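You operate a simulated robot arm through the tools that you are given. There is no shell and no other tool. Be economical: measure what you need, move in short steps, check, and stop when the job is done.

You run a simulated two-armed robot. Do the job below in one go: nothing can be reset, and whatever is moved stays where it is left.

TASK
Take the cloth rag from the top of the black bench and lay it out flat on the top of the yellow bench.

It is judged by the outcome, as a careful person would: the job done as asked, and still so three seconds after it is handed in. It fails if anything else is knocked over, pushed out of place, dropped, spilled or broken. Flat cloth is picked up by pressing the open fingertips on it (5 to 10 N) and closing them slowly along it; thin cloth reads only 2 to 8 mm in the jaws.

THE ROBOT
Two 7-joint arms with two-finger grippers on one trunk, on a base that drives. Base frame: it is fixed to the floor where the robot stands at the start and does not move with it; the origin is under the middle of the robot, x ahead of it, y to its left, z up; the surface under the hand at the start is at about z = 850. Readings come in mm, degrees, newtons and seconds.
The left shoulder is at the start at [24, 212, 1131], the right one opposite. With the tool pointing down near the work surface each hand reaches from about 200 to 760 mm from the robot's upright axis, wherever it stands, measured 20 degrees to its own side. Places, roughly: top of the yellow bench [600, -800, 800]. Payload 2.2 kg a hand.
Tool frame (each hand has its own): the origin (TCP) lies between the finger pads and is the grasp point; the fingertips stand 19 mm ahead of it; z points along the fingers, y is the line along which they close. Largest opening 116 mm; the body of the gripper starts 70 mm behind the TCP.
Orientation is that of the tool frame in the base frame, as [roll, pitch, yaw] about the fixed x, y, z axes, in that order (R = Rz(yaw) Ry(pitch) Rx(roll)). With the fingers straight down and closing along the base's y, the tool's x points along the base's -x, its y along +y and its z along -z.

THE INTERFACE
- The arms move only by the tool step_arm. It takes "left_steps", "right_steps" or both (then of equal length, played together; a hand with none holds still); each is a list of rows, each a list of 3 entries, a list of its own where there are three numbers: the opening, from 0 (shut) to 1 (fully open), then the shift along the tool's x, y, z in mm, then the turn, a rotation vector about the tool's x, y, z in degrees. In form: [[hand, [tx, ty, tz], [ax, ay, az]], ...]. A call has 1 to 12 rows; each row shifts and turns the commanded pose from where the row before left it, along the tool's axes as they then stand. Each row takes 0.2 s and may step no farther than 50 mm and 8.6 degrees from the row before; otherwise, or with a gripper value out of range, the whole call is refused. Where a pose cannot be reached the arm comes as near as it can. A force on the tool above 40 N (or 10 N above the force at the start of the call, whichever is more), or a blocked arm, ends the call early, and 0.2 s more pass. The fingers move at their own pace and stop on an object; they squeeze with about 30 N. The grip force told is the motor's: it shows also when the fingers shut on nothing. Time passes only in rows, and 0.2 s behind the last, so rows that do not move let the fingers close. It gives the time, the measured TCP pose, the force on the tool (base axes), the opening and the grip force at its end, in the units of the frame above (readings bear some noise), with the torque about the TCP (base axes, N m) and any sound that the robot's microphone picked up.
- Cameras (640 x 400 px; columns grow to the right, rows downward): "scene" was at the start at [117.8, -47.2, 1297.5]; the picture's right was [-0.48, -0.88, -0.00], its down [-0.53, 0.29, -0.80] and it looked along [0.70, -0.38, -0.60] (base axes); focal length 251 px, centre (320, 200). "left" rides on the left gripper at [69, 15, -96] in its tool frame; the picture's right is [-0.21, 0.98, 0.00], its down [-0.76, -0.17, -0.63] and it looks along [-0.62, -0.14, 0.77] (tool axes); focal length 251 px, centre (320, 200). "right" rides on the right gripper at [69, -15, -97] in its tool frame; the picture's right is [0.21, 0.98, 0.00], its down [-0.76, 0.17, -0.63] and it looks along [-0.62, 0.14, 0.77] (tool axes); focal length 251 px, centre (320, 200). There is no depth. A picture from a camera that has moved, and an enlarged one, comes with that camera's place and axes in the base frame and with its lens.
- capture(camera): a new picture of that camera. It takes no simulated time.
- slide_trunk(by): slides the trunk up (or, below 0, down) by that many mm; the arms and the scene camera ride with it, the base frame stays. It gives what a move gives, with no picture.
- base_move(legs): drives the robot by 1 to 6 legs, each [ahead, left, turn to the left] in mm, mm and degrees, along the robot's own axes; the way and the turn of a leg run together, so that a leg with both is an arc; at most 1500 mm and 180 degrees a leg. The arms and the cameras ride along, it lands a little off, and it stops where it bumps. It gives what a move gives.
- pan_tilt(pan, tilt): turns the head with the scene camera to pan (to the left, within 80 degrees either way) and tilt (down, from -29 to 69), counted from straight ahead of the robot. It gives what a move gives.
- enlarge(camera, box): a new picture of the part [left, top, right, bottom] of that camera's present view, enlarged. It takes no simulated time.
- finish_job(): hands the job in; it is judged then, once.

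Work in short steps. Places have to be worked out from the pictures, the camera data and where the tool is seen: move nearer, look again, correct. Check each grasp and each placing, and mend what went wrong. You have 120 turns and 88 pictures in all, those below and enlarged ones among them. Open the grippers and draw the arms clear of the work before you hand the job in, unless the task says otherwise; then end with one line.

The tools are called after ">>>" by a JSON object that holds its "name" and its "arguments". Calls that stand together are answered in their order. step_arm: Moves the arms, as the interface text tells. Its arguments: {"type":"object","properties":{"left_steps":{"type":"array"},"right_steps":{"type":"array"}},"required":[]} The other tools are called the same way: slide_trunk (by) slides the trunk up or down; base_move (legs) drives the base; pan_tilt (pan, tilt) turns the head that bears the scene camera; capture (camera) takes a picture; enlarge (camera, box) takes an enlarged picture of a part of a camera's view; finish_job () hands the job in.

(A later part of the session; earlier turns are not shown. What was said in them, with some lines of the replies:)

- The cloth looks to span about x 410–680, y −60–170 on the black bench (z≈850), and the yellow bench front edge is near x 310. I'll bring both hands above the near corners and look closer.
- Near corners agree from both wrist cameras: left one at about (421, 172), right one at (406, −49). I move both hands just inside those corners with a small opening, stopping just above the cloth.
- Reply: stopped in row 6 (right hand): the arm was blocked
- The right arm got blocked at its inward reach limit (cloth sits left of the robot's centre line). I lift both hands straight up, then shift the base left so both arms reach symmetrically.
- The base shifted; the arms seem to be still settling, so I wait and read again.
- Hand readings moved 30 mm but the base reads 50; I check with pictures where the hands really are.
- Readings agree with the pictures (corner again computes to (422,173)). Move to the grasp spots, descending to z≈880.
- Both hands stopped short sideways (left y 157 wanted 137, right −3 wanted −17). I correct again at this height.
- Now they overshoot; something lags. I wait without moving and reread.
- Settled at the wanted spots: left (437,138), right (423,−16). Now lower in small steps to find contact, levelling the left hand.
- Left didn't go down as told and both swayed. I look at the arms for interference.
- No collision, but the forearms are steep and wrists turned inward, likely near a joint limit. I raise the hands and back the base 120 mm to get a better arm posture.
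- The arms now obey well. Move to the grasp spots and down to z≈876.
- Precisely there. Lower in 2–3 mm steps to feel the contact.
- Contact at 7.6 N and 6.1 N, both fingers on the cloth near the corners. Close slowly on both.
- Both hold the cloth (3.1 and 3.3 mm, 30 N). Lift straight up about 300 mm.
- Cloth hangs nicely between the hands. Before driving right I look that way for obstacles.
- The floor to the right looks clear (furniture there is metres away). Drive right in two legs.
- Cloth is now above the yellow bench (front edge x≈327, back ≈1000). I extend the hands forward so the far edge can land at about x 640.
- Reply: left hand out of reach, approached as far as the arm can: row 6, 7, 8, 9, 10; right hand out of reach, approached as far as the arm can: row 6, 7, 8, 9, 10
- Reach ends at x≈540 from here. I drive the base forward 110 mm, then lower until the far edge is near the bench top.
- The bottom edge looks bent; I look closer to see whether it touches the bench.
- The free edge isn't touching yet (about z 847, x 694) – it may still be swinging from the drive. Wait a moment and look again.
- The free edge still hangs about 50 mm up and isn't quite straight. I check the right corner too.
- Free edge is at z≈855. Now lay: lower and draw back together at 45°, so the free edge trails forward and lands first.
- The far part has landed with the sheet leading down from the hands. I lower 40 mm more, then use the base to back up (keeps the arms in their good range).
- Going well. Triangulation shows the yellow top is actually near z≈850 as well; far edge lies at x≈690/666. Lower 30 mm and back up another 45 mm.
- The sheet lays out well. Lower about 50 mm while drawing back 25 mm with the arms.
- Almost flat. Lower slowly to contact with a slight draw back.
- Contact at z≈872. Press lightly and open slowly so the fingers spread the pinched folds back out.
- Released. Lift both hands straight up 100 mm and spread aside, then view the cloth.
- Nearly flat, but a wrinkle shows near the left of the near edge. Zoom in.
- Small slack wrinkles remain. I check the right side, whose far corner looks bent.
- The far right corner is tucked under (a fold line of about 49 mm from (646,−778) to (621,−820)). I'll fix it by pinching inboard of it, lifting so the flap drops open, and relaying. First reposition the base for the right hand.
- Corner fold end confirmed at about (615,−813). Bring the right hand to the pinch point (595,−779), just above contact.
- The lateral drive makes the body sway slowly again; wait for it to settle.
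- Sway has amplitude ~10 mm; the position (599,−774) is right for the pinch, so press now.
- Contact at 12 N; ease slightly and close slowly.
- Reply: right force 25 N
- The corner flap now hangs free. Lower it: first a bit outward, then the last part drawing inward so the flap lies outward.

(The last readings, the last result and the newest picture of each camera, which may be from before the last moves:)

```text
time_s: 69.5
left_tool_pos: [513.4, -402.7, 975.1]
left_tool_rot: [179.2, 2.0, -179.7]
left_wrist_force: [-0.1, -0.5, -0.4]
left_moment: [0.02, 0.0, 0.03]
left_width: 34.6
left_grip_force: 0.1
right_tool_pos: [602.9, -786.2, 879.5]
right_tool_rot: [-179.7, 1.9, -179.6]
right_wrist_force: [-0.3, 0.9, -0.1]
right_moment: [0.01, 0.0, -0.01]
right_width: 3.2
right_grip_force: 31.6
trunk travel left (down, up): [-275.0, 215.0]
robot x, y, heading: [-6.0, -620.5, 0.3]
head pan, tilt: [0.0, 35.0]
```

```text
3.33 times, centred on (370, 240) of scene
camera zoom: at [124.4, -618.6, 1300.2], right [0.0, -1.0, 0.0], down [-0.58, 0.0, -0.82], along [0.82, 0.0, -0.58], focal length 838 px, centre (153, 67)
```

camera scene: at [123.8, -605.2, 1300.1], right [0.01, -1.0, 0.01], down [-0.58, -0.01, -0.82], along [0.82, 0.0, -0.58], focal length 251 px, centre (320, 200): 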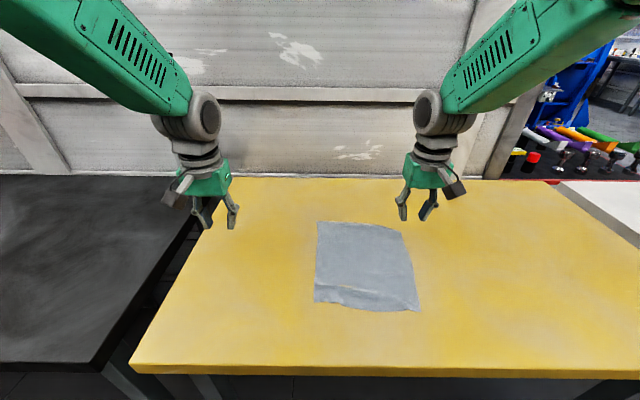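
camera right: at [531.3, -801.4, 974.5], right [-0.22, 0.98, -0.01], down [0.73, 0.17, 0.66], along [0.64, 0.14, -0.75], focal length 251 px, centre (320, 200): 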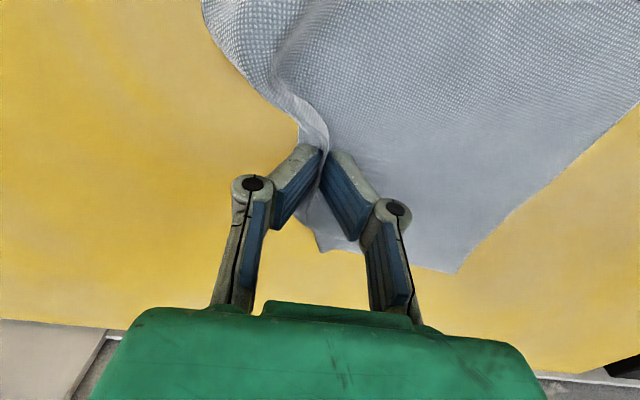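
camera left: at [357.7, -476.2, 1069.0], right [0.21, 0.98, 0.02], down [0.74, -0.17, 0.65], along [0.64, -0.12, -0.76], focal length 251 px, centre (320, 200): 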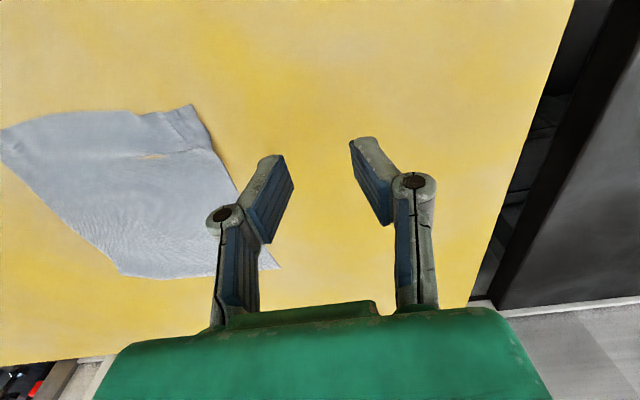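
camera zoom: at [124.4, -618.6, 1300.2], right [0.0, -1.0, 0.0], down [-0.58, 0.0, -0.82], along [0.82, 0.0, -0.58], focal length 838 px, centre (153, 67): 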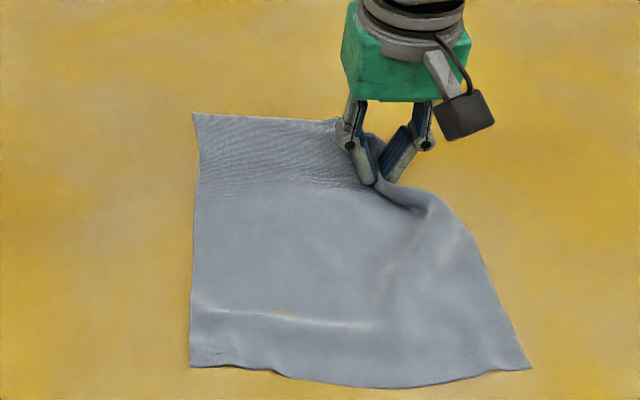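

The flap is out, but the pinch has gathered the cloth leftward; the corner should lie farther right. Shift the hand right (−y) about 45 mm keeping it slightly raised, then look.

>>> {"name": "step_arm", "arguments": {"right_steps": [[0, [0, -3, -10], [0, 0, 0]], [0, [-2, -9, -10], [0, 0, 0]], [0, [-3, -9, 0], [0, 0, 0]], [0, [-3, -9, 0], [0, 0, 0]], [0, [-2, -9, 0], [0, 0, 0]], [0, [0, -9, 5], [0, 0, 0]], [0, [0, 0, 0], [0, 0, 0]]]}}

>>> {"name": "capture", "arguments": {"camera": "right"}}

>>> {"name": "enlarge", "arguments": {"camera": "scene", "box": [290, 180, 450, 300]}}

```text
time_s: 71.1
left_tool_pos: [514.8, -401.9, 976.4]
left_tool_rot: [179.2, 2.1, -179.7]
left_wrist_force: [1.0, -0.9, 0.8]
left_moment: [0.01, 0.01, -0.03]
left_width: 35.1
left_grip_force: 0.0
right_tool_pos: [611.7, -836.0, 894.6]
right_tool_rot: [-179.7, 1.9, -179.6]
right_wrist_force: [-0.1, -0.2, 0.4]
right_moment: [-0.02, 0.0, 0.0]
right_width: 3.1
right_grip_force: 32.1
trunk travel left (down, up): [-275.0, 215.0]
robot x, y, heading: [-6.0, -618.0, 0.4]
head pan, tilt: [0.0, 35.0]
```

```text
29 pictures are left
camera right: at [540.6, -850.9, 990.2], right [-0.22, 0.98, -0.01], down [0.73, 0.17, 0.66], along [0.64, 0.14, -0.75], focal length 251 px, centre (320, 200)
```

right: 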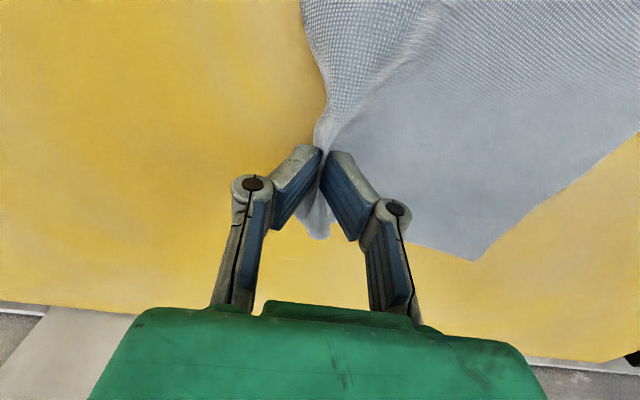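

```text
3.33 times, centred on (370, 240) of scene
camera zoom: at [124.4, -619.0, 1300.2], right [0.0, -1.0, 0.0], down [-0.58, 0.0, -0.82], along [0.82, 0.0, -0.58], focal length 838 px, centre (153, 67)
```

zoom: 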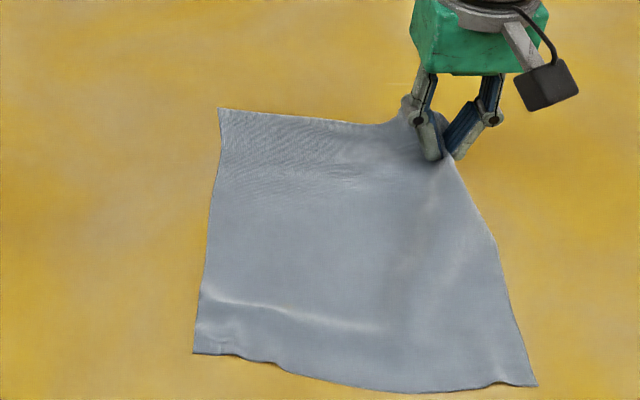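

Better shape. Lower to contact with a slight inward motion, then open slowly while pressing lightly.

>>> {"name": "step_arm", "arguments": {"right_steps": [[0, [2, 1, 7], [0, 0, 0]], [0, [2, 1, 7], [0, 0, 0]], [0, [2, 1, 5], [0, 0, 0]], [0, [1, 0, 4], [0, 0, 0]], [0, [0, 0, 2], [0, 0, 0]], [0.05, [0, 0, 0], [0, 0, 0]], [0.1, [0, 0, 0], [0, 0, 0]], [0.15, [0, 0, 0], [0, 0, 0]], [0.2, [0, 0, 0], [0, 0, 0]], [0.25, [0, 0, 0], [0, 0, 0]], [0.3, [0, 0, 0], [0, 0, 0]], [0.3, [0, 0, -5], [0, 0, 0]]]}}

>>> {"name": "capture", "arguments": {"camera": "right"}}

```text
time_s: 73.7
left_tool_pos: [514.3, -401.2, 975.2]
left_tool_rot: [179.3, 2.0, -179.8]
left_wrist_force: [0.1, 0.0, -0.2]
left_moment: [0.02, 0.0, -0.02]
left_width: 34.4
left_grip_force: 0.0
right_tool_pos: [607.3, -832.6, 874.4]
right_tool_rot: [-179.7, 1.8, -179.6]
right_wrist_force: [0.4, -0.2, -0.2]
right_moment: [0.01, -0.02, -0.01]
right_width: 34.9
right_grip_force: 0.0
trunk travel left (down, up): [-275.0, 215.0]
robot x, y, heading: [-6.9, -618.3, 0.2]
head pan, tilt: [0.0, 35.0]
```

```text
27 pictures are left
camera right: at [534.8, -847.1, 968.6], right [-0.22, 0.98, -0.01], down [0.74, 0.17, 0.65], along [0.64, 0.14, -0.76], focal length 251 px, centre (320, 200)
```

right: 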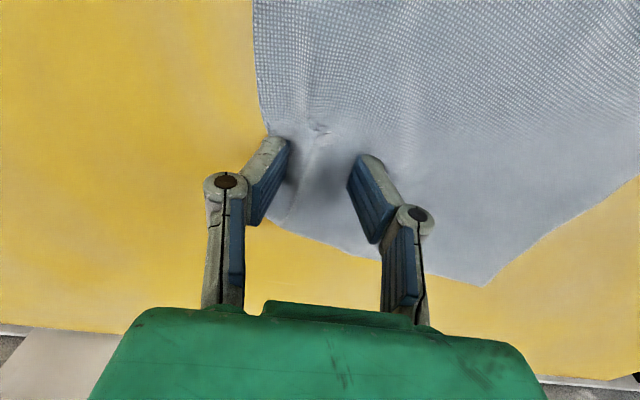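

Raise the right hand clear and move aside to see the result.

>>> {"name": "step_arm", "arguments": {"right_steps": [[0.3, [0, 0, -10], [0, 0, 0]], [0.3, [0, 0, -25], [0, 0, 0]], [0.3, [0, 0, -25], [0, 0, 0]], [0.3, [0, 0, -25], [0, 0, 0]], [0.3, [15, -20, -10], [0, 0, 0]], [0.3, [30, -20, 0], [0, 0, 0]], [0.3, [30, -20, 0], [0, 0, 0]], [0.3, [30, -10, 0], [0, 0, 0]], [0.3, [0, 0, 0], [0, 0, 0]]]}}

>>> {"name": "capture", "arguments": {"camera": "right"}}

>>> {"name": "enlarge", "arguments": {"camera": "scene", "box": [290, 180, 450, 300]}}

```text
time_s: 75.7
left_tool_pos: [516.6, -403.6, 975.1]
left_tool_rot: [179.2, 1.9, -179.7]
left_wrist_force: [-0.4, 0.0, -0.8]
left_moment: [0.01, 0.03, 0.03]
left_width: 35.1
left_grip_force: 0.0
right_tool_pos: [501.2, -903.7, 965.0]
right_tool_rot: [-179.7, 1.8, -179.6]
right_wrist_force: [-1.2, 0.2, 0.5]
right_moment: [0.03, 0.03, 0.02]
right_width: 35.2
right_grip_force: 0.1
trunk travel left (down, up): [-275.0, 215.0]
robot x, y, heading: [-6.7, -617.6, 0.4]
head pan, tilt: [0.0, 35.0]
```

```text
26 pictures are left
camera right: at [429.9, -919.8, 1059.7], right [-0.22, 0.98, -0.01], down [0.74, 0.17, 0.66], along [0.64, 0.14, -0.76], focal length 251 px, centre (320, 200)
```

right: 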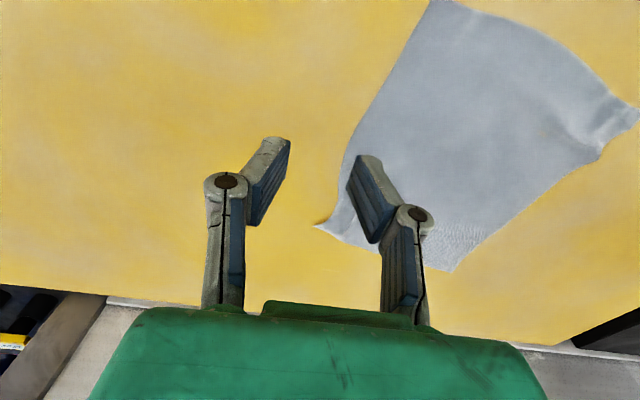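

```text
3.33 times, centred on (370, 240) of scene
camera zoom: at [124.6, -619.5, 1300.1], right [0.0, -1.0, 0.0], down [-0.58, 0.0, -0.82], along [0.82, 0.0, -0.58], focal length 838 px, centre (153, 67)
```

zoom: 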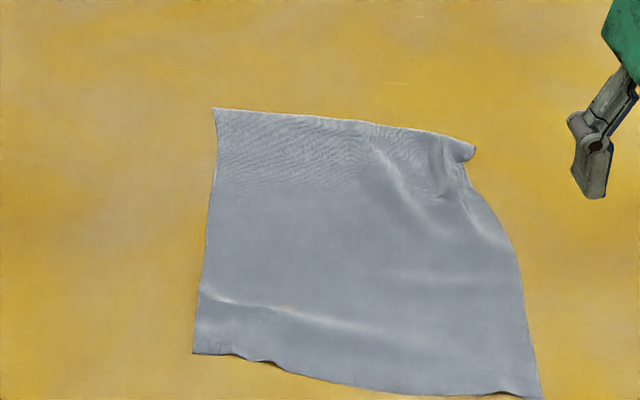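

The corner is unfolded; now ripples remain toward the far-right corner (at ≈(644,−882)). I'll press closed fingertips just inside that corner and drag it outward to iron them out.

>>> {"name": "step_arm", "arguments": {"right_steps": [[0, [-20, 6.3, 0], [0, 0, 0]], [0, [-20, 6.3, 0], [0, 0, 0]], [0, [-20, 6.3, 0], [0, 0, 0]], [0, [-20, 6.3, 0], [0, 0, 0]], [0, [-20, 6.3, 0], [0, 0, 0]], [0, [-21, 6.3, 0], [0, 0, 0]], [0, [0, 0, 20], [0, 0, 0]], [0, [0, 0, 25], [0, 0, 0]], [0, [0, 0, 25], [0, 0, 0]], [0, [0, 0, 15], [0, 0, 0]], [0, [0, 0, 0], [0, 0, 0]]]}}

>>> {"name": "capture", "arguments": {"camera": "right"}}

```text
time_s: 78.1
left_tool_pos: [515.0, -402.0, 975.1]
left_tool_rot: [179.2, 2.0, -179.7]
left_wrist_force: [0.2, 0.1, 0.2]
left_moment: [-0.01, 0.0, 0.0]
left_width: 34.9
left_grip_force: 0.1
right_tool_pos: [623.2, -863.7, 886.2]
right_tool_rot: [-179.6, 1.9, -179.6]
right_wrist_force: [-0.3, 0.3, 0.4]
right_moment: [-0.02, -0.02, 0.03]
right_width: 0.0
right_grip_force: 29.0
trunk travel left (down, up): [-275.0, 215.0]
robot x, y, heading: [-7.1, -620.9, 0.1]
head pan, tilt: [0.0, 35.0]
```

```text
24 pictures are left
camera right: at [550.2, -878.9, 980.4], right [-0.22, 0.98, -0.01], down [0.73, 0.17, 0.66], along [0.64, 0.14, -0.75], focal length 251 px, centre (320, 200)
```

right: 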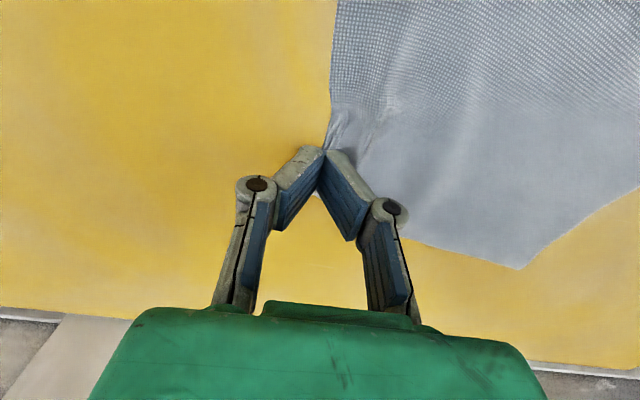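

The tips are close to the edge; shift 12 mm inward, press, and drag outward.

>>> {"name": "step_arm", "arguments": {"right_steps": [[0, [3, 7, 4], [0, 0, 0]], [0, [2, 7, 6], [0, 0, 0]], [0, [0, 0, 5], [0, 0, 0]], [0, [0, 0, 2.5], [0, 0, 0]], [0, [0, 0, 0], [0, 0, 0]]]}}

```text
time_s: 79.3
left_tool_pos: [513.4, -401.6, 977.1]
left_tool_rot: [179.1, 2.1, -179.8]
left_wrist_force: [0.4, -1.0, -0.6]
left_moment: [0.01, 0.0, 0.0]
left_width: 34.7
left_grip_force: 0.0
right_tool_pos: [616.9, -849.6, 869.2]
right_tool_rot: [-179.6, 2.0, -179.6]
right_wrist_force: [0.1, -1.6, 13.9]
right_moment: [0.02, 0.08, 0.02]
right_width: 0.0
right_grip_force: 28.1
trunk travel left (down, up): [-275.0, 215.0]
robot x, y, heading: [-6.6, -620.2, 0.0]
head pan, tilt: [0.0, 35.0]
```

>>> {"name": "step_arm", "arguments": {"right_steps": [[0, [-3, -1.5, -0.6], [0, 0, 0]], [0, [-3, -1.5, 0], [0, 0, 0]], [0, [-3, -1.5, 0], [0, 0, 0]], [0, [-3, -1.5, 0], [0, 0, 0]], [0, [-3, -1.5, 0], [0, 0, 0]], [0, [-3, -1.5, 0], [0, 0, 0]], [0, [-3, -1.5, 0], [0, 0, 0]], [0, [-3, -1.5, 0], [0, 0, 0]], [0, [0, 0, 0], [0, 0, 0]]]}}

>>> {"name": "enlarge", "arguments": {"camera": "scene", "box": [290, 180, 450, 300]}}

```text
time_s: 81.3
left_tool_pos: [515.1, -402.6, 975.8]
left_tool_rot: [179.2, 2.0, -179.7]
left_wrist_force: [-0.2, 0.4, -0.7]
left_moment: [0.05, 0.02, -0.01]
left_width: 34.8
left_grip_force: 0.2
right_tool_pos: [641.7, -862.1, 871.3]
right_tool_rot: [-179.7, 1.9, -179.6]
right_wrist_force: [-1.7, 0.5, 6.7]
right_moment: [0.06, 0.08, -0.02]
right_width: 0.0
right_grip_force: 28.3
trunk travel left (down, up): [-275.0, 215.0]
robot x, y, heading: [-7.5, -616.5, 0.4]
head pan, tilt: [0.0, 35.0]
```

```text
3.33 times, centred on (370, 240) of scene
camera zoom: at [123.6, -618.5, 1300.3], right [0.0, -1.0, 0.0], down [-0.58, 0.0, -0.82], along [0.82, 0.0, -0.58], focal length 838 px, centre (153, 67)
```

zoom: 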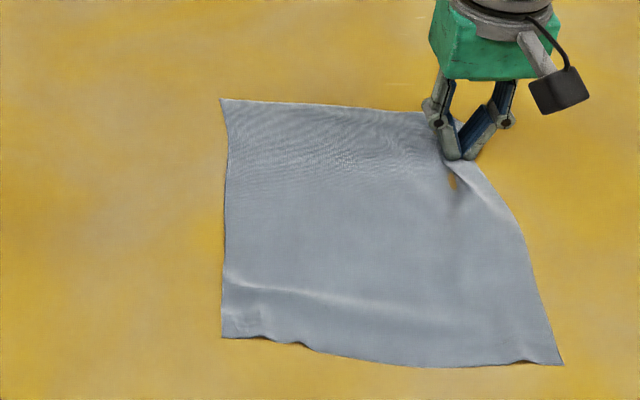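

Dragging works well: ripples along x are gone. Now drag 25 mm toward −y to pull out the remaining neck at the right edge.

>>> {"name": "step_arm", "arguments": {"right_steps": [[0, [-0.5, -3, 0], [0, 0, 0]], [0, [-0.5, -3, 0], [0, 0, 0]], [0, [-0.5, -3, 0], [0, 0, 0]], [0, [-0.5, -3, 0], [0, 0, 0]], [0, [-0.5, -3, 0], [0, 0, 0]], [0, [-0.5, -3, 0], [0, 0, 0]], [0, [-0.5, -3, 0], [0, 0, 0]], [0, [-0.5, -3, 0], [0, 0, 0]], [0, [0, 0, 0], [0, 0, 0]]]}}

>>> {"name": "step_arm", "arguments": {"right_steps": [[0, [0, 0, -8], [0, 0, 0]], [0, [0, 0, -25], [0, 0, 0]], [0, [0, 0, -25], [0, 0, 0]], [0, [0, 0, -25], [0, 0, 0]], [0, [0, -30, -10], [0, 0, 0]], [0, [0, -30, 0], [0, 0, 0]], [0, [0, -20, 0], [0, 0, 0]], [0, [0, 0, 0], [0, 0, 0]]]}}

>>> {"name": "enlarge", "arguments": {"camera": "scene", "box": [290, 180, 450, 300]}}

```text
time_s: 83.3
left_tool_pos: [512.9, -401.4, 975.5]
left_tool_rot: [179.3, 2.0, -179.8]
left_wrist_force: [0.6, 0.5, 0.1]
left_moment: [0.01, -0.01, 0.0]
left_width: 34.6
left_grip_force: 0.0
right_tool_pos: [645.7, -884.4, 870.1]
right_tool_rot: [-179.7, 1.9, -179.5]
right_wrist_force: [0.2, 2.9, 9.6]
right_moment: [0.06, 0.11, 0.0]
right_width: 0.3
right_grip_force: 28.7
trunk travel left (down, up): [-275.0, 215.0]
robot x, y, heading: [-8.1, -616.6, 0.2]
head pan, tilt: [0.0, 35.0]
```

```text
time_s: 85.1
left_tool_pos: [515.1, -402.4, 976.1]
left_tool_rot: [179.2, 2.1, -179.7]
left_wrist_force: [0.3, -1.2, -0.1]
left_moment: [0.0, 0.03, 0.01]
left_width: 34.5
left_grip_force: 0.1
right_tool_pos: [643.5, -966.5, 966.0]
right_tool_rot: [-179.7, 1.8, -179.6]
right_wrist_force: [0.3, 0.3, -0.4]
right_moment: [0.04, 0.0, 0.02]
right_width: 0.0
right_grip_force: 28.8
trunk travel left (down, up): [-275.0, 215.0]
robot x, y, heading: [-7.3, -619.9, 0.3]
head pan, tilt: [0.0, 35.0]
```

```text
3.33 times, centred on (370, 240) of scene
camera zoom: at [124.7, -620.1, 1300.2], right [0.0, -1.0, 0.0], down [-0.58, 0.0, -0.82], along [0.82, 0.0, -0.58], focal length 838 px, centre (153, 67)
```

zoom: 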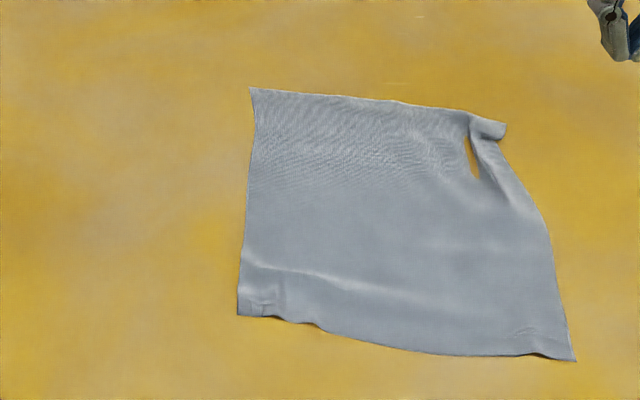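

Some ridge remains at the far right. Move the right hand for a closer view.

>>> {"name": "step_arm", "arguments": {"right_steps": [[0, [25, -5, 0], [0, 0, 0]], [0, [25, -5, 0], [0, 0, 0]], [0, [25, -5, 0], [0, 0, 0]], [0, [25, -5, 0], [0, 0, 0]], [0, [0, 0, 0], [0, 0, 0]]]}}

>>> {"name": "enlarge", "arguments": {"camera": "right", "box": [320, 60, 640, 300]}}

```text
time_s: 86.3
left_tool_pos: [514.3, -402.9, 975.5]
left_tool_rot: [179.1, 1.9, -179.7]
left_wrist_force: [0.9, -0.5, -0.6]
left_moment: [-0.02, -0.01, 0.03]
left_width: 34.7
left_grip_force: 0.1
right_tool_pos: [542.4, -988.5, 962.0]
right_tool_rot: [-179.7, 1.8, -179.6]
right_wrist_force: [0.8, 0.0, -1.1]
right_moment: [0.0, 0.01, 0.0]
right_width: 0.0
right_grip_force: 28.1
trunk travel left (down, up): [-275.0, 215.0]
robot x, y, heading: [-5.3, -619.9, 0.4]
head pan, tilt: [0.0, 35.0]
```

```text
1.67 times, centred on (480, 180) of right
camera zoom: at [471.5, -1004.3, 1055.7], right [-0.22, 0.98, -0.01], down [0.74, 0.17, 0.66], along [0.64, 0.14, -0.76], focal length 419 px, centre (53, 233)
```

zoom: 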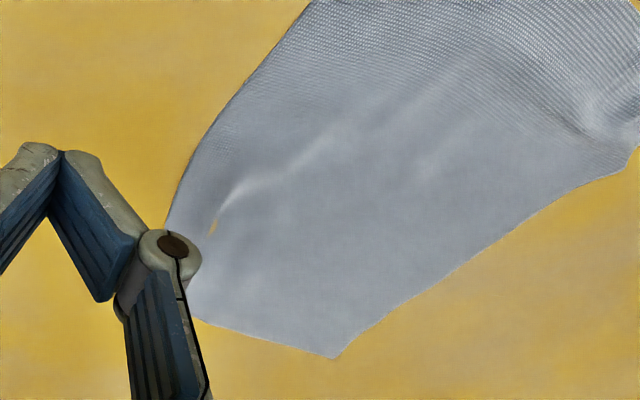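

A ridge runs along the right strip because the right edge still has ~20 mm slack. Press near the actual corner (650,−897) and drag it outward.

>>> {"name": "step_arm", "arguments": {"right_steps": [[0, [-18, 15, 0], [0, 0, 0]], [0, [-18, 15, 0], [0, 0, 0]], [0, [-18, 15, 0], [0, 0, 0]], [0, [-18, 15, 0], [0, 0, 0]], [0, [-18, 15, 0], [0, 0, 0]], [0, [-18, 15, 0], [0, 0, 0]], [0, [0, 0, 25], [0, 0, 0]], [0, [0, 0, 25], [0, 0, 0]], [0, [0, 0, 25], [0, 0, 0]], [0, [0, 0, 9], [0, 0, 0]], [0, [0, 0, 0], [0, 0, 0]]]}}

>>> {"name": "capture", "arguments": {"camera": "right"}}

```text
time_s: 88.7
left_tool_pos: [514.8, -402.5, 976.0]
left_tool_rot: [179.2, 1.9, -179.7]
left_wrist_force: [0.4, -0.9, -0.4]
left_moment: [-0.01, -0.02, 0.01]
left_width: 34.8
left_grip_force: 0.1
right_tool_pos: [653.1, -893.2, 879.9]
right_tool_rot: [-179.8, 1.9, -179.7]
right_wrist_force: [-0.2, -0.7, 0.8]
right_moment: [-0.01, 0.02, -0.03]
right_width: 0.2
right_grip_force: 28.5
trunk travel left (down, up): [-275.0, 215.0]
robot x, y, heading: [-4.2, -619.5, 0.1]
head pan, tilt: [0.0, 35.0]
```

```text
20 pictures are left
camera right: at [581.4, -908.8, 973.4], right [-0.22, 0.98, -0.01], down [0.73, 0.17, 0.66], along [0.64, 0.14, -0.75], focal length 251 px, centre (320, 200)
```

right: 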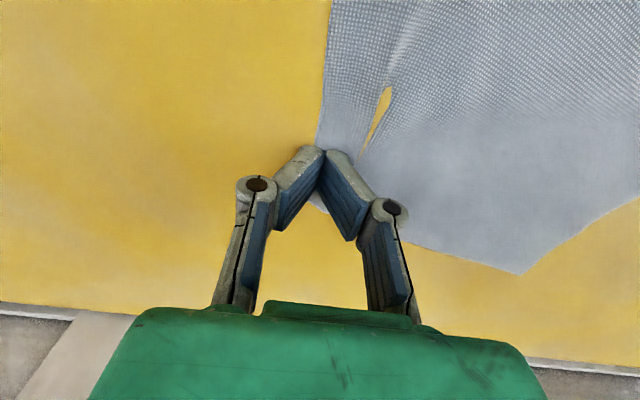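

On the strip near the corner. Press and drag (+20, −6), then lift.

>>> {"name": "step_arm", "arguments": {"right_steps": [[0, [1, 4, 5], [0, 0, 0]], [0, [0, 0, 4.5], [0, 0, 0]], [0, [-3, -1, 0], [0, 0, 0]], [0, [-3, -1, 0], [0, 0, 0]], [0, [-3, -1, 0], [0, 0, 0]], [0, [-3, -1, 0], [0, 0, 0]], [0, [-3, -1, 0], [0, 0, 0]], [0, [-3, -1, 0], [0, 0, 0]], [0, [-3, -1, 0], [0, 0, 0]], [0, [0, 0, 0], [0, 0, 0]]]}}

>>> {"name": "enlarge", "arguments": {"camera": "scene", "box": [290, 180, 450, 300]}}

```text
time_s: 90.9
left_tool_pos: [514.4, -402.3, 976.0]
left_tool_rot: [179.2, 2.1, -179.7]
left_wrist_force: [0.3, -0.7, 0.6]
left_moment: [-0.01, 0.02, -0.02]
left_width: 34.6
left_grip_force: 0.0
right_tool_pos: [674.2, -897.1, 869.4]
right_tool_rot: [-179.7, 1.9, -179.6]
right_wrist_force: [-2.7, 1.1, 10.6]
right_moment: [0.01, 0.06, 0.04]
right_width: 0.0
right_grip_force: 28.4
trunk travel left (down, up): [-275.0, 215.0]
robot x, y, heading: [-9.1, -619.7, 0.1]
head pan, tilt: [0.0, 35.0]
```

```text
3.33 times, centred on (370, 240) of scene
camera zoom: at [122.8, -618.5, 1300.4], right [0.0, -1.0, 0.0], down [-0.58, 0.0, -0.82], along [0.82, 0.0, -0.58], focal length 838 px, centre (153, 67)
```

zoom: 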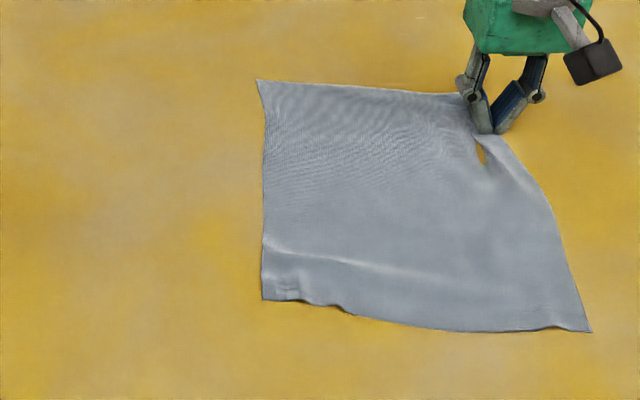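

Ridge remains in the y direction. I'll place the closed fingertips in the valley at (640,−882), press and open the fingers slowly, which spreads the cloth sideways.

>>> {"name": "step_arm", "arguments": {"right_steps": [[0, [0, 0, -15], [0, 0, 0]], [0, [15, 6, -3], [0, 0, 0]], [0, [17, 8, 0], [0, 0, 0]], [0, [0, 0, 8], [0, 0, 0]], [0, [0, 0, 7], [0, 0, 0]], [0, [0, 0, 3.2], [0, 0, 0]], [0, [0, 0, 0], [0, 0, 0]]]}}

>>> {"name": "step_arm", "arguments": {"right_steps": [[0.05, [0, 0, 0], [0, 0, 0]], [0.1, [0, 0, 0], [0, 0, 0]], [0.15, [0, 0, 0], [0, 0, 0]], [0.2, [0, 0, 0], [0, 0, 0]], [0.25, [0, 0, 0], [0, 0, 0]], [0.3, [0, 0, 0], [0, 0, 0]], [0.35, [0, 0, 0], [0, 0, 0]], [0.4, [0, 0, 0], [0, 0, 0]], [0.45, [0, 0, 0], [0, 0, 0]], [0.45, [0, 0, 0], [0, 0, 0]]]}}

>>> {"name": "enlarge", "arguments": {"camera": "scene", "box": [290, 180, 450, 300]}}

```text
time_s: 92.5
left_tool_pos: [514.4, -402.1, 976.4]
left_tool_rot: [179.2, 2.0, -179.7]
left_wrist_force: [-0.9, 0.1, -0.4]
left_moment: [0.01, -0.01, 0.01]
left_width: 34.8
left_grip_force: 0.0
right_tool_pos: [642.6, -883.1, 869.7]
right_tool_rot: [-179.7, 1.9, -179.6]
right_wrist_force: [1.0, 0.1, 11.0]
right_moment: [0.05, 0.07, 0.02]
right_width: 0.0
right_grip_force: 29.1
trunk travel left (down, up): [-275.0, 215.0]
robot x, y, heading: [-9.1, -621.2, 0.1]
head pan, tilt: [0.0, 35.0]
```

```text
time_s: 94.7
left_tool_pos: [515.3, -401.4, 975.7]
left_tool_rot: [179.2, 2.0, -179.7]
left_wrist_force: [-0.4, 0.5, -0.3]
left_moment: [0.01, -0.02, -0.02]
left_width: 34.7
left_grip_force: 0.0
right_tool_pos: [642.2, -884.7, 868.1]
right_tool_rot: [-179.7, 2.0, -179.6]
right_wrist_force: [-0.7, -0.8, 9.3]
right_moment: [0.0, 0.06, -0.01]
right_width: 52.6
right_grip_force: 4.6
trunk travel left (down, up): [-275.0, 215.0]
robot x, y, heading: [-7.6, -618.3, 0.4]
head pan, tilt: [0.0, 35.0]
```

```text
3.33 times, centred on (370, 240) of scene
camera zoom: at [123.5, -618.8, 1300.4], right [0.0, -1.0, 0.0], down [-0.58, 0.0, -0.82], along [0.82, 0.0, -0.58], focal length 838 px, centre (153, 67)
```

zoom: 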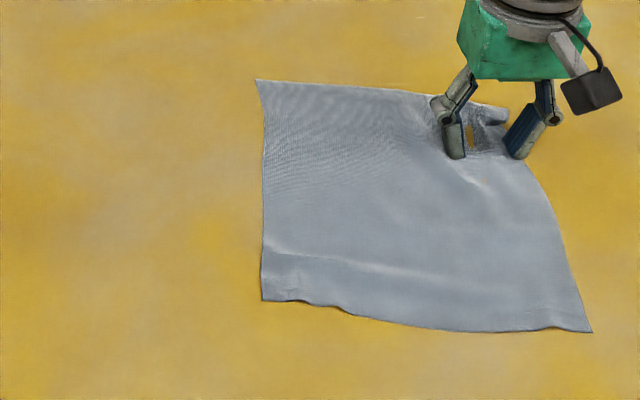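

Spreading helped. With fingers still pressed, drag +x 20 mm to take out what remains, then lift away.

>>> {"name": "step_arm", "arguments": {"right_steps": [[0.5, [-3, -1, 0], [0, 0, 0]], [0.55, [-3, -1, 0], [0, 0, 0]], [0.55, [-3, -1, 0], [0, 0, 0]], [0.55, [-3, -1, 0], [0, 0, 0]], [0.55, [-3, -1, 0], [0, 0, 0]], [0.55, [-3, -1, 0], [0, 0, 0]], [0.55, [-3, -1, 0], [0, 0, 0]], [0.55, [0, 0, 0], [0, 0, 0]], [0.55, [0, 0, -8], [0, 0, 0]], [0.55, [0, 0, -25], [0, 0, 0]], [0.55, [0, 0, -25], [0, 0, 0]], [0.55, [0, 0, -25], [0, 0, 0]]]}}

>>> {"name": "step_arm", "arguments": {"right_steps": [[0.55, [0, -30, -10], [0, 0, 0]], [0.3, [10, -30, 0], [0, 0, 0]], [0.3, [30, -20, 0], [0, 0, 0]], [0.3, [30, -10, 0], [0, 0, 0]], [0.3, [0, 0, 0], [0, 0, 0]]]}}

>>> {"name": "enlarge", "arguments": {"camera": "scene", "box": [290, 180, 450, 300]}}

```text
time_s: 97.3
left_tool_pos: [513.6, -401.3, 977.6]
left_tool_rot: [179.3, 2.1, -179.7]
left_wrist_force: [-0.3, 0.3, -0.9]
left_moment: [0.01, -0.03, -0.02]
left_width: 35.1
left_grip_force: 0.1
right_tool_pos: [657.9, -891.7, 953.8]
right_tool_rot: [-179.7, 1.9, -179.6]
right_wrist_force: [-0.5, 0.0, -0.1]
right_moment: [0.01, -0.02, -0.03]
right_width: 63.9
right_grip_force: 0.0
trunk travel left (down, up): [-275.0, 215.0]
robot x, y, heading: [-3.9, -616.8, 0.1]
head pan, tilt: [0.0, 35.0]
```

```text
time_s: 98.5
left_tool_pos: [515.0, -401.7, 975.9]
left_tool_rot: [179.3, 1.9, -179.7]
left_wrist_force: [0.3, 0.2, -0.4]
left_moment: [0.03, 0.03, -0.02]
left_width: 34.9
left_grip_force: 0.0
right_tool_pos: [593.1, -982.6, 960.4]
right_tool_rot: [-179.8, 1.8, -179.6]
right_wrist_force: [-0.9, 0.2, 0.3]
right_moment: [-0.03, 0.04, 0.0]
right_width: 34.7
right_grip_force: 0.1
trunk travel left (down, up): [-275.0, 215.0]
robot x, y, heading: [-3.5, -618.2, 0.2]
head pan, tilt: [0.0, 35.0]
```

```text
3.33 times, centred on (370, 240) of scene
camera zoom: at [125.1, -619.6, 1300.1], right [0.0, -1.0, 0.0], down [-0.58, 0.0, -0.82], along [0.82, 0.0, -0.58], focal length 838 px, centre (153, 67)
```

zoom: 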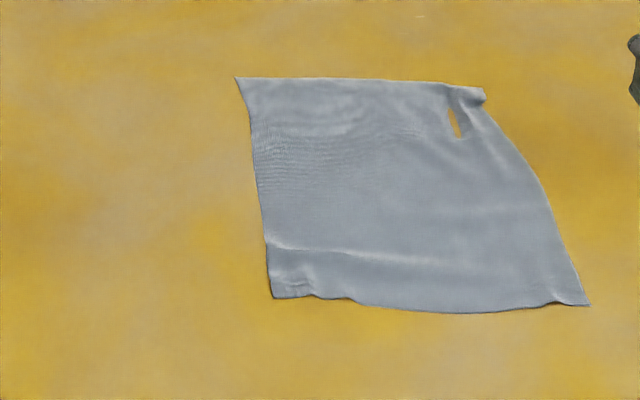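

Look closely at the corner with the right wrist camera.

>>> {"name": "enlarge", "arguments": {"camera": "right", "box": [380, 100, 600, 260]}}

```text
2.50 times, centred on (490, 180) of right
camera zoom: at [520.5, -998.7, 1054.2], right [-0.22, 0.98, -0.01], down [0.73, 0.17, 0.66], along [0.64, 0.14, -0.76], focal length 629 px, centre (-105, 250)
```

zoom: 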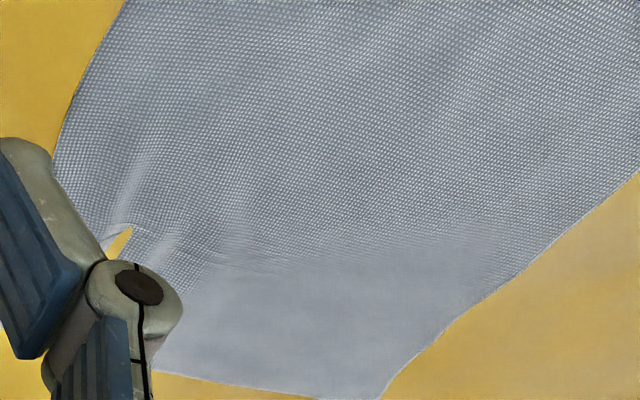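

The finger hides the corner; shift the hand for a clear view.

>>> {"name": "step_arm", "arguments": {"right_steps": [[0, [-19, -6, 0], [0, 0, 0]], [0, [-19, -6, 0], [0, 0, 0]], [0, [-19, -6, 0], [0, 0, 0]], [0, [0, 0, 0], [0, 0, 0]]]}}

>>> {"name": "enlarge", "arguments": {"camera": "right", "box": [330, 60, 570, 230]}}

```text
time_s: 99.5
left_tool_pos: [514.8, -402.5, 976.6]
left_tool_rot: [179.1, 2.0, -179.7]
left_wrist_force: [0.1, 0.2, 0.4]
left_moment: [0.04, -0.01, -0.02]
left_width: 35.0
left_grip_force: 0.1
right_tool_pos: [649.1, -1000.3, 963.1]
right_tool_rot: [-179.8, 1.9, -179.6]
right_wrist_force: [-0.1, -0.4, 0.0]
right_moment: [-0.02, -0.03, 0.01]
right_width: 0.0
right_grip_force: 28.6
trunk travel left (down, up): [-275.0, 215.0]
robot x, y, heading: [-10.8, -613.5, 0.1]
head pan, tilt: [0.0, 35.0]
```

```text
2.35 times, centred on (450, 145) of right
camera zoom: at [576.7, -1015.8, 1057.7], right [-0.22, 0.98, -0.01], down [0.73, 0.17, 0.66], along [0.64, 0.14, -0.75], focal length 592 px, centre (14, 329)
```

zoom: 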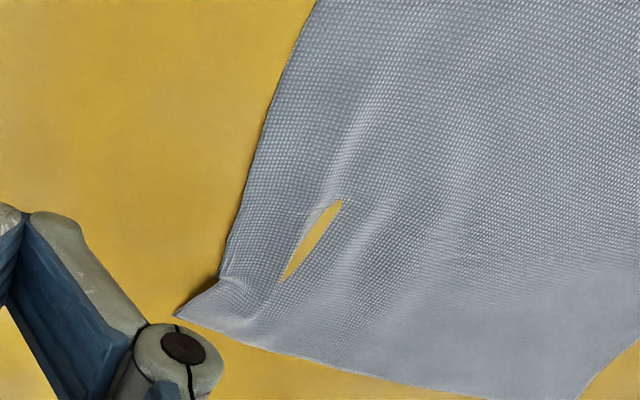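

The corner is fully unfolded; only a ridge beside the right edge remains. I'll press on the strip at about (700,−885) and drag it outward a little.

>>> {"name": "step_arm", "arguments": {"right_steps": [[0, [-10, 23, 0], [0, 0, 0]], [0, [-10, 23, 0], [0, 0, 0]], [0, [-10, 23, 0], [0, 0, 0]], [0, [-10, 23, 0], [0, 0, 0]], [0, [-11, 23, 0], [0, 0, 0]], [0, [0, 0, 25], [0, 0, 0]], [0, [0, 0, 25], [0, 0, 0]], [0, [0, 0, 25], [0, 0, 0]], [0, [0, 0, 10], [0, 0, 0]], [0, [0, 0, 6], [0, 0, 0]], [0, [0, 0, 2.5], [0, 0, 0]], [0, [0, 0, 0], [0, 0, 0]]]}}

```text
time_s: 102.1
left_tool_pos: [513.9, -402.2, 975.3]
left_tool_rot: [179.2, 2.1, -179.7]
left_wrist_force: [-1.3, -0.8, 1.2]
left_moment: [-0.01, -0.01, 0.0]
left_width: 34.7
left_grip_force: 0.0
right_tool_pos: [703.0, -884.8, 870.4]
right_tool_rot: [-179.8, 1.9, -179.6]
right_wrist_force: [-0.2, 0.2, 1.6]
right_moment: [0.01, 0.0, 0.02]
right_width: 0.0
right_grip_force: 28.6
trunk travel left (down, up): [-275.0, 215.0]
robot x, y, heading: [-8.2, -615.2, 0.2]
head pan, tilt: [0.0, 35.0]
```

Reached. Press a bit more and drag outward (−y, slightly +x), then lift clear.

>>> {"name": "step_arm", "arguments": {"right_steps": [[0, [0, 0, 1.5], [0, 0, 0]], [0, [0, 0, 0], [0, 0, 0]], [0, [-1, -3, 0], [0, 0, 0]], [0, [-1, -3, 0], [0, 0, 0]], [0, [-1, -3, 0], [0, 0, 0]], [0, [-1, -3, 0], [0, 0, 0]], [0, [-1, -3, 0], [0, 0, 0]], [0, [-1, -3, 0], [0, 0, 0]], [0, [0, 0, 0], [0, 0, 0]]]}}

>>> {"name": "step_arm", "arguments": {"right_steps": [[0, [0, 0, -5], [0, 0, 0]], [0, [0, 0, -20], [0, 0, 0]], [0, [0, 0, -25], [0, 0, 0]], [0, [0, 0, -25], [0, 0, 0]], [0, [10, -25, -20], [0, 0, 0]], [0, [20, -25, 0], [0, 0, 0]], [0, [20, -25, 0], [0, 0, 0]], [0, [8, -20, 0], [0, 0, 0]], [0, [0, 0, 0], [0, 0, 0]]]}}

>>> {"name": "enlarge", "arguments": {"camera": "scene", "box": [290, 170, 450, 290]}}

```text
time_s: 104.1
left_tool_pos: [514.0, -401.4, 975.0]
left_tool_rot: [179.2, 2.1, -179.7]
left_wrist_force: [0.1, 1.1, -1.1]
left_moment: [0.0, 0.01, -0.03]
left_width: 34.5
left_grip_force: 0.0
right_tool_pos: [707.6, -900.8, 870.0]
right_tool_rot: [-179.6, 1.9, -179.5]
right_wrist_force: [-0.3, 2.0, 9.1]
right_moment: [0.04, 0.09, -0.02]
right_width: 0.3
right_grip_force: 28.8
trunk travel left (down, up): [-275.0, 215.0]
robot x, y, heading: [-7.0, -613.8, -0.0]
head pan, tilt: [0.0, 35.0]
```

```text
time_s: 106.1
left_tool_pos: [515.2, -402.1, 976.2]
left_tool_rot: [179.1, 2.0, -179.7]
left_wrist_force: [0.2, -0.5, -0.5]
left_moment: [-0.01, -0.01, 0.02]
left_width: 35.0
left_grip_force: 0.1
right_tool_pos: [646.6, -998.0, 960.5]
right_tool_rot: [-179.7, 1.9, -179.5]
right_wrist_force: [0.5, 0.6, 0.5]
right_moment: [0.0, 0.0, -0.01]
right_width: 0.0
right_grip_force: 28.3
trunk travel left (down, up): [-275.0, 215.0]
robot x, y, heading: [-5.4, -616.4, 0.0]
head pan, tilt: [0.0, 35.0]
```

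```text
3.33 times, centred on (370, 230) of scene
camera zoom: at [124.8, -620.5, 1300.1], right [0.0, -1.0, 0.0], down [-0.58, 0.0, -0.82], along [0.82, 0.0, -0.58], focal length 838 px, centre (153, 100)
```

zoom: 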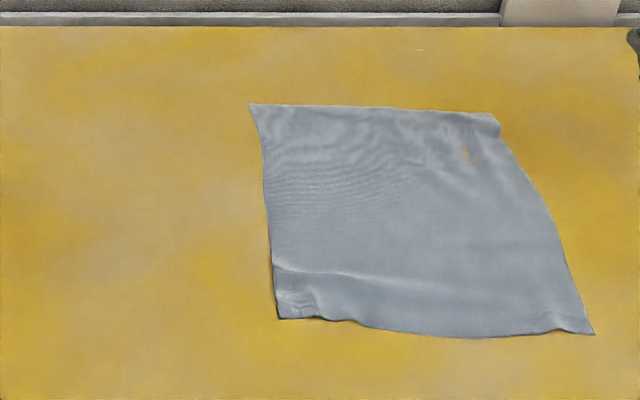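

Much flatter. Now smooth the near-left wrinkle: with the right hand press just inside the near-left corner (≈(522,−722)) and drag toward the robot.

>>> {"name": "step_arm", "arguments": {"right_steps": [[0, [12, 27.5, 0], [0, 0, 0]], [0, [12, 27.5, 0], [0, 0, 0]], [0, [12, 27.5, 0], [0, 0, 0]], [0, [12, 27.5, 0], [0, 0, 0]], [0, [12, 27.5, 0], [0, 0, 0]], [0, [12, 27.5, 0], [0, 0, 0]], [0, [12, 27.5, 0], [0, 0, 0]], [0, [12, 27.5, 0], [0, 0, 0]], [0, [14, 27.5, 0], [0, 0, 0]], [0, [14, 28.5, 0], [0, 0, 0]], [0, [0, 0, 0], [0, 0, 0]]]}}

>>> {"name": "step_arm", "arguments": {"right_steps": [[0, [0, 0, 25], [0, 0, 0]], [0, [0, 0, 25], [0, 0, 0]], [0, [0, 0, 25], [0, 0, 0]], [0, [0, 0, 8], [0, 0, 0]], [0, [0, 0, 0], [0, 0, 0]]]}}

>>> {"name": "capture", "arguments": {"camera": "right"}}

```text
time_s: 108.5
left_tool_pos: [515.5, -401.8, 974.6]
left_tool_rot: [179.3, 2.0, -179.6]
left_wrist_force: [0.3, -0.5, -0.8]
left_moment: [-0.06, 0.01, 0.03]
left_width: 34.6
left_grip_force: 0.0
right_tool_pos: [520.4, -718.9, 958.8]
right_tool_rot: [-179.6, 1.8, -179.5]
right_wrist_force: [-0.8, 0.0, 0.0]
right_moment: [-0.01, -0.02, 0.03]
right_width: 0.1
right_grip_force: 28.5
trunk travel left (down, up): [-275.0, 215.0]
robot x, y, heading: [-4.6, -619.1, -0.0]
head pan, tilt: [0.0, 35.0]
```

```text
time_s: 109.7
left_tool_pos: [514.8, -400.5, 976.4]
left_tool_rot: [179.2, 2.0, -179.8]
left_wrist_force: [-0.5, 0.1, -0.8]
left_moment: [-0.04, -0.02, 0.01]
left_width: 34.8
left_grip_force: 0.0
right_tool_pos: [522.4, -722.4, 874.3]
right_tool_rot: [-179.6, 1.9, -179.6]
right_wrist_force: [0.5, 0.4, 0.9]
right_moment: [0.0, -0.02, -0.01]
right_width: 0.0
right_grip_force: 28.3
trunk travel left (down, up): [-275.0, 215.0]
robot x, y, heading: [-4.4, -616.3, 0.3]
head pan, tilt: [0.0, 35.0]
```

```text
13 pictures are left
camera right: at [450.9, -736.6, 970.0], right [-0.22, 0.98, -0.01], down [0.73, 0.17, 0.66], along [0.64, 0.14, -0.75], focal length 251 px, centre (320, 200)
```

right: 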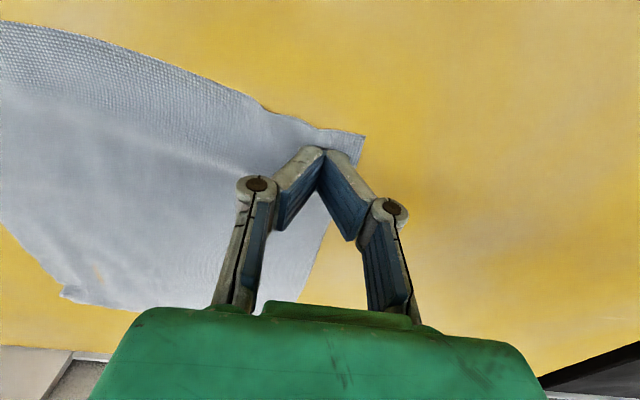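

Fingertips are just inside the near-left corner. Press and drag 18 mm toward the robot and slightly left.

>>> {"name": "step_arm", "arguments": {"right_steps": [[0, [0, 0, 3], [0, 0, 0]], [0, [0, 0, 1.7], [0, 0, 0]], [0, [3, 1.5, 0], [0, 0, 0]], [0, [3, 1.5, 0], [0, 0, 0]], [0, [3, 1.5, 0], [0, 0, 0]], [0, [3, 1.5, 0], [0, 0, 0]], [0, [3, 1.5, 0], [0, 0, 0]], [0, [3, 1.5, 0], [0, 0, 0]], [0, [0, 0, 0], [0, 0, 0]]]}}

>>> {"name": "step_arm", "arguments": {"right_steps": [[0, [0, 0, -5], [0, 0, 0]], [0, [0, 0, -25], [0, 0, 0]], [0, [0, 0, -25], [0, 0, 0]], [0, [0, 0, -25], [0, 0, 0]], [0, [25, 0, -25], [0, 0, 0]], [0, [40, 0, -25], [0, 0, 0]], [0, [40, 0, 0], [0, 0, 0]], [0, [20, -30, 0], [0, 0, 0]], [0, [0, -40, 0], [0, 0, 0]], [0, [0, -40, 0], [0, 0, 0]], [0, [0, -40, 0], [0, 0, 0]]]}}

>>> {"name": "enlarge", "arguments": {"camera": "scene", "box": [290, 170, 450, 290]}}

```text
time_s: 111.7
left_tool_pos: [514.3, -400.6, 976.6]
left_tool_rot: [179.3, 2.1, -179.7]
left_wrist_force: [0.3, 0.4, 0.0]
left_moment: [-0.01, 0.01, -0.01]
left_width: 34.8
left_grip_force: 0.0
right_tool_pos: [506.1, -712.6, 870.5]
right_tool_rot: [-179.7, 2.0, -179.6]
right_wrist_force: [4.4, -2.1, 27.8]
right_moment: [0.02, 0.12, -0.02]
right_width: 0.0
right_grip_force: 28.8
trunk travel left (down, up): [-275.0, 215.0]
robot x, y, heading: [-7.2, -616.6, -0.1]
head pan, tilt: [0.0, 35.0]
```

```text
time_s: 114.1
left_tool_pos: [514.2, -404.3, 977.1]
left_tool_rot: [179.1, 2.0, -179.8]
left_wrist_force: [-0.3, -0.2, 0.7]
left_moment: [0.0, 0.01, 0.0]
left_width: 34.7
left_grip_force: 0.1
right_tool_pos: [376.5, -864.5, 993.1]
right_tool_rot: [-179.9, 2.0, -179.6]
right_wrist_force: [-0.2, -0.2, -0.4]
right_moment: [0.02, 0.0, -0.01]
right_width: 0.0
right_grip_force: 28.5
trunk travel left (down, up): [-275.0, 215.0]
robot x, y, heading: [-8.8, -617.6, 0.0]
head pan, tilt: [0.0, 35.0]
```

```text
3.33 times, centred on (370, 230) of scene
camera zoom: at [122.8, -621.6, 1300.4], right [0.0, -1.0, 0.0], down [-0.58, 0.0, -0.82], along [0.82, 0.0, -0.58], focal length 838 px, centre (153, 100)
```

zoom: 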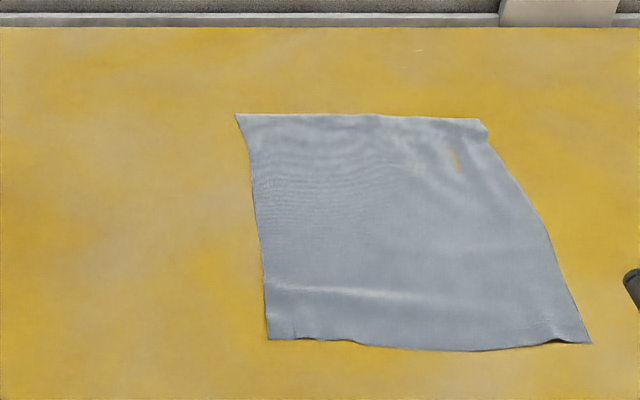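

Cloth lies spread with only faint ripples. A last close check of the far-right corner region with the right wrist camera.

>>> {"name": "step_arm", "arguments": {"right_steps": [[0, [-40, -25, 0], [0, 0, 0]], [0, [-40, -25, 0], [0, 0, 0]], [0, [-40, -25, 0], [0, 0, 0]], [0, [-40, -25, 0], [0, 0, 0]], [0, [-40, -15, 0], [0, 0, 0]], [0, [-40, -15, 0], [0, 0, 0]], [0, [-30, 0, 0], [0, 0, 0]], [0, [0, 0, 0], [0, 0, 0]], [0, [0, 0, 0], [0, 0, 0]]]}}

>>> {"name": "enlarge", "arguments": {"camera": "right", "box": [320, 40, 640, 280]}}

```text
time_s: 116.1
left_tool_pos: [515.2, -403.2, 977.0]
left_tool_rot: [179.2, 1.9, -179.7]
left_wrist_force: [-1.0, -0.3, -0.4]
left_moment: [0.0, 0.01, 0.01]
left_width: 34.8
left_grip_force: 0.0
right_tool_pos: [649.5, -995.1, 1005.0]
right_tool_rot: [-179.7, 1.8, -179.7]
right_wrist_force: [0.2, 0.0, 0.7]
right_moment: [0.0, -0.01, 0.01]
right_width: 0.0
right_grip_force: 28.1
trunk travel left (down, up): [-275.0, 215.0]
robot x, y, heading: [-6.7, -615.5, 0.2]
head pan, tilt: [0.0, 35.0]
```

```text
1.67 times, centred on (480, 160) of right
camera zoom: at [577.1, -1009.5, 1100.3], right [-0.22, 0.98, -0.01], down [0.73, 0.17, 0.66], along [0.64, 0.14, -0.76], focal length 419 px, centre (53, 267)
```

zoom: 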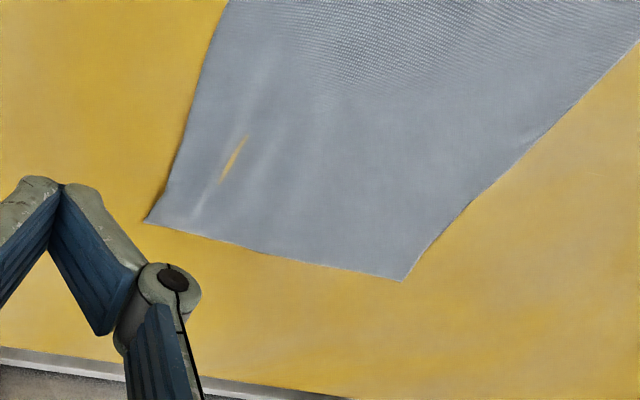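

All four corners are out and the cloth lies flat. Open the gripper, raise the hands and back the robot away.

>>> {"name": "step_arm", "arguments": {"left_steps": [[0.6, [0, 0, -30], [0, 0, 0]], [1, [0, 0, -30], [0, 0, 0]], [1, [20, 0, -20], [0, 0, 0]], [1, [20, 0, 0], [0, 0, 0]]], "right_steps": [[0.5, [20, 0, -30], [0, 0, 0]], [1, [30, 0, -30], [0, 0, 0]], [1, [40, 0, 0], [0, 0, 0]], [1, [40, 0, 0], [0, 0, 0]]]}}

>>> {"name": "base_move", "arguments": {"legs": [[-250, 0, 0]]}}

>>> {"name": "capture", "arguments": {"camera": "scene"}}

```text
time_s: 117.1
left_tool_pos: [468.3, -401.3, 1056.2]
left_tool_rot: [179.1, 2.1, -179.7]
left_wrist_force: [-0.1, 0.6, 0.1]
left_moment: [0.02, 0.01, -0.01]
left_width: 116.2
left_grip_force: 0.1
right_tool_pos: [517.2, -989.7, 1059.3]
right_tool_rot: [-179.6, 2.0, -179.5]
right_wrist_force: [-1.3, -0.6, -0.2]
right_moment: [0.02, 0.01, 0.0]
right_width: 116.0
right_grip_force: 0.0
trunk travel left (down, up): [-275.0, 215.0]
robot x, y, heading: [-7.9, -619.4, 0.1]
head pan, tilt: [0.0, 35.0]
```

```text
time_s: 118.9
left_tool_pos: [218.2, -402.5, 1054.9]
left_tool_rot: [179.1, 2.0, -179.6]
left_wrist_force: [0.0, 0.4, 0.5]
left_moment: [0.0, 0.0, 0.0]
left_width: 115.7
left_grip_force: 0.1
right_tool_pos: [267.8, -990.4, 1058.9]
right_tool_rot: [-179.9, 2.0, -179.7]
right_wrist_force: [0.0, -0.8, -0.2]
right_moment: [0.01, -0.04, 0.02]
right_width: 115.8
right_grip_force: 0.0
trunk travel left (down, up): [-275.0, 215.0]
robot x, y, heading: [-259.7, -620.9, -0.1]
head pan, tilt: [0.0, 35.0]
```

```text
10 pictures are left
camera scene: at [-128.6, -621.4, 1300.2], right [0.0, -1.0, 0.0], down [-0.58, 0.0, -0.82], along [0.82, 0.0, -0.58], focal length 251 px, centre (320, 200)
```

scene: 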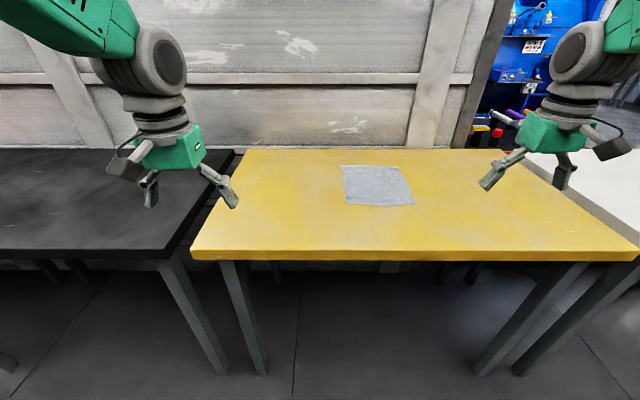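

The cloth lies flat on the yellow bench, the arms are clear, and nothing else was disturbed. Handing in.

>>> {"name": "finish_job", "arguments": {}}

```text
The job is handed in.
```

The rag is now spread out on top of the yellow bench with all four corners unfolded. A few faint ripples remain near the front edge and the far-right corner. Both grippers are open and the arms are clear, and I saw nothing else knocked or moved.
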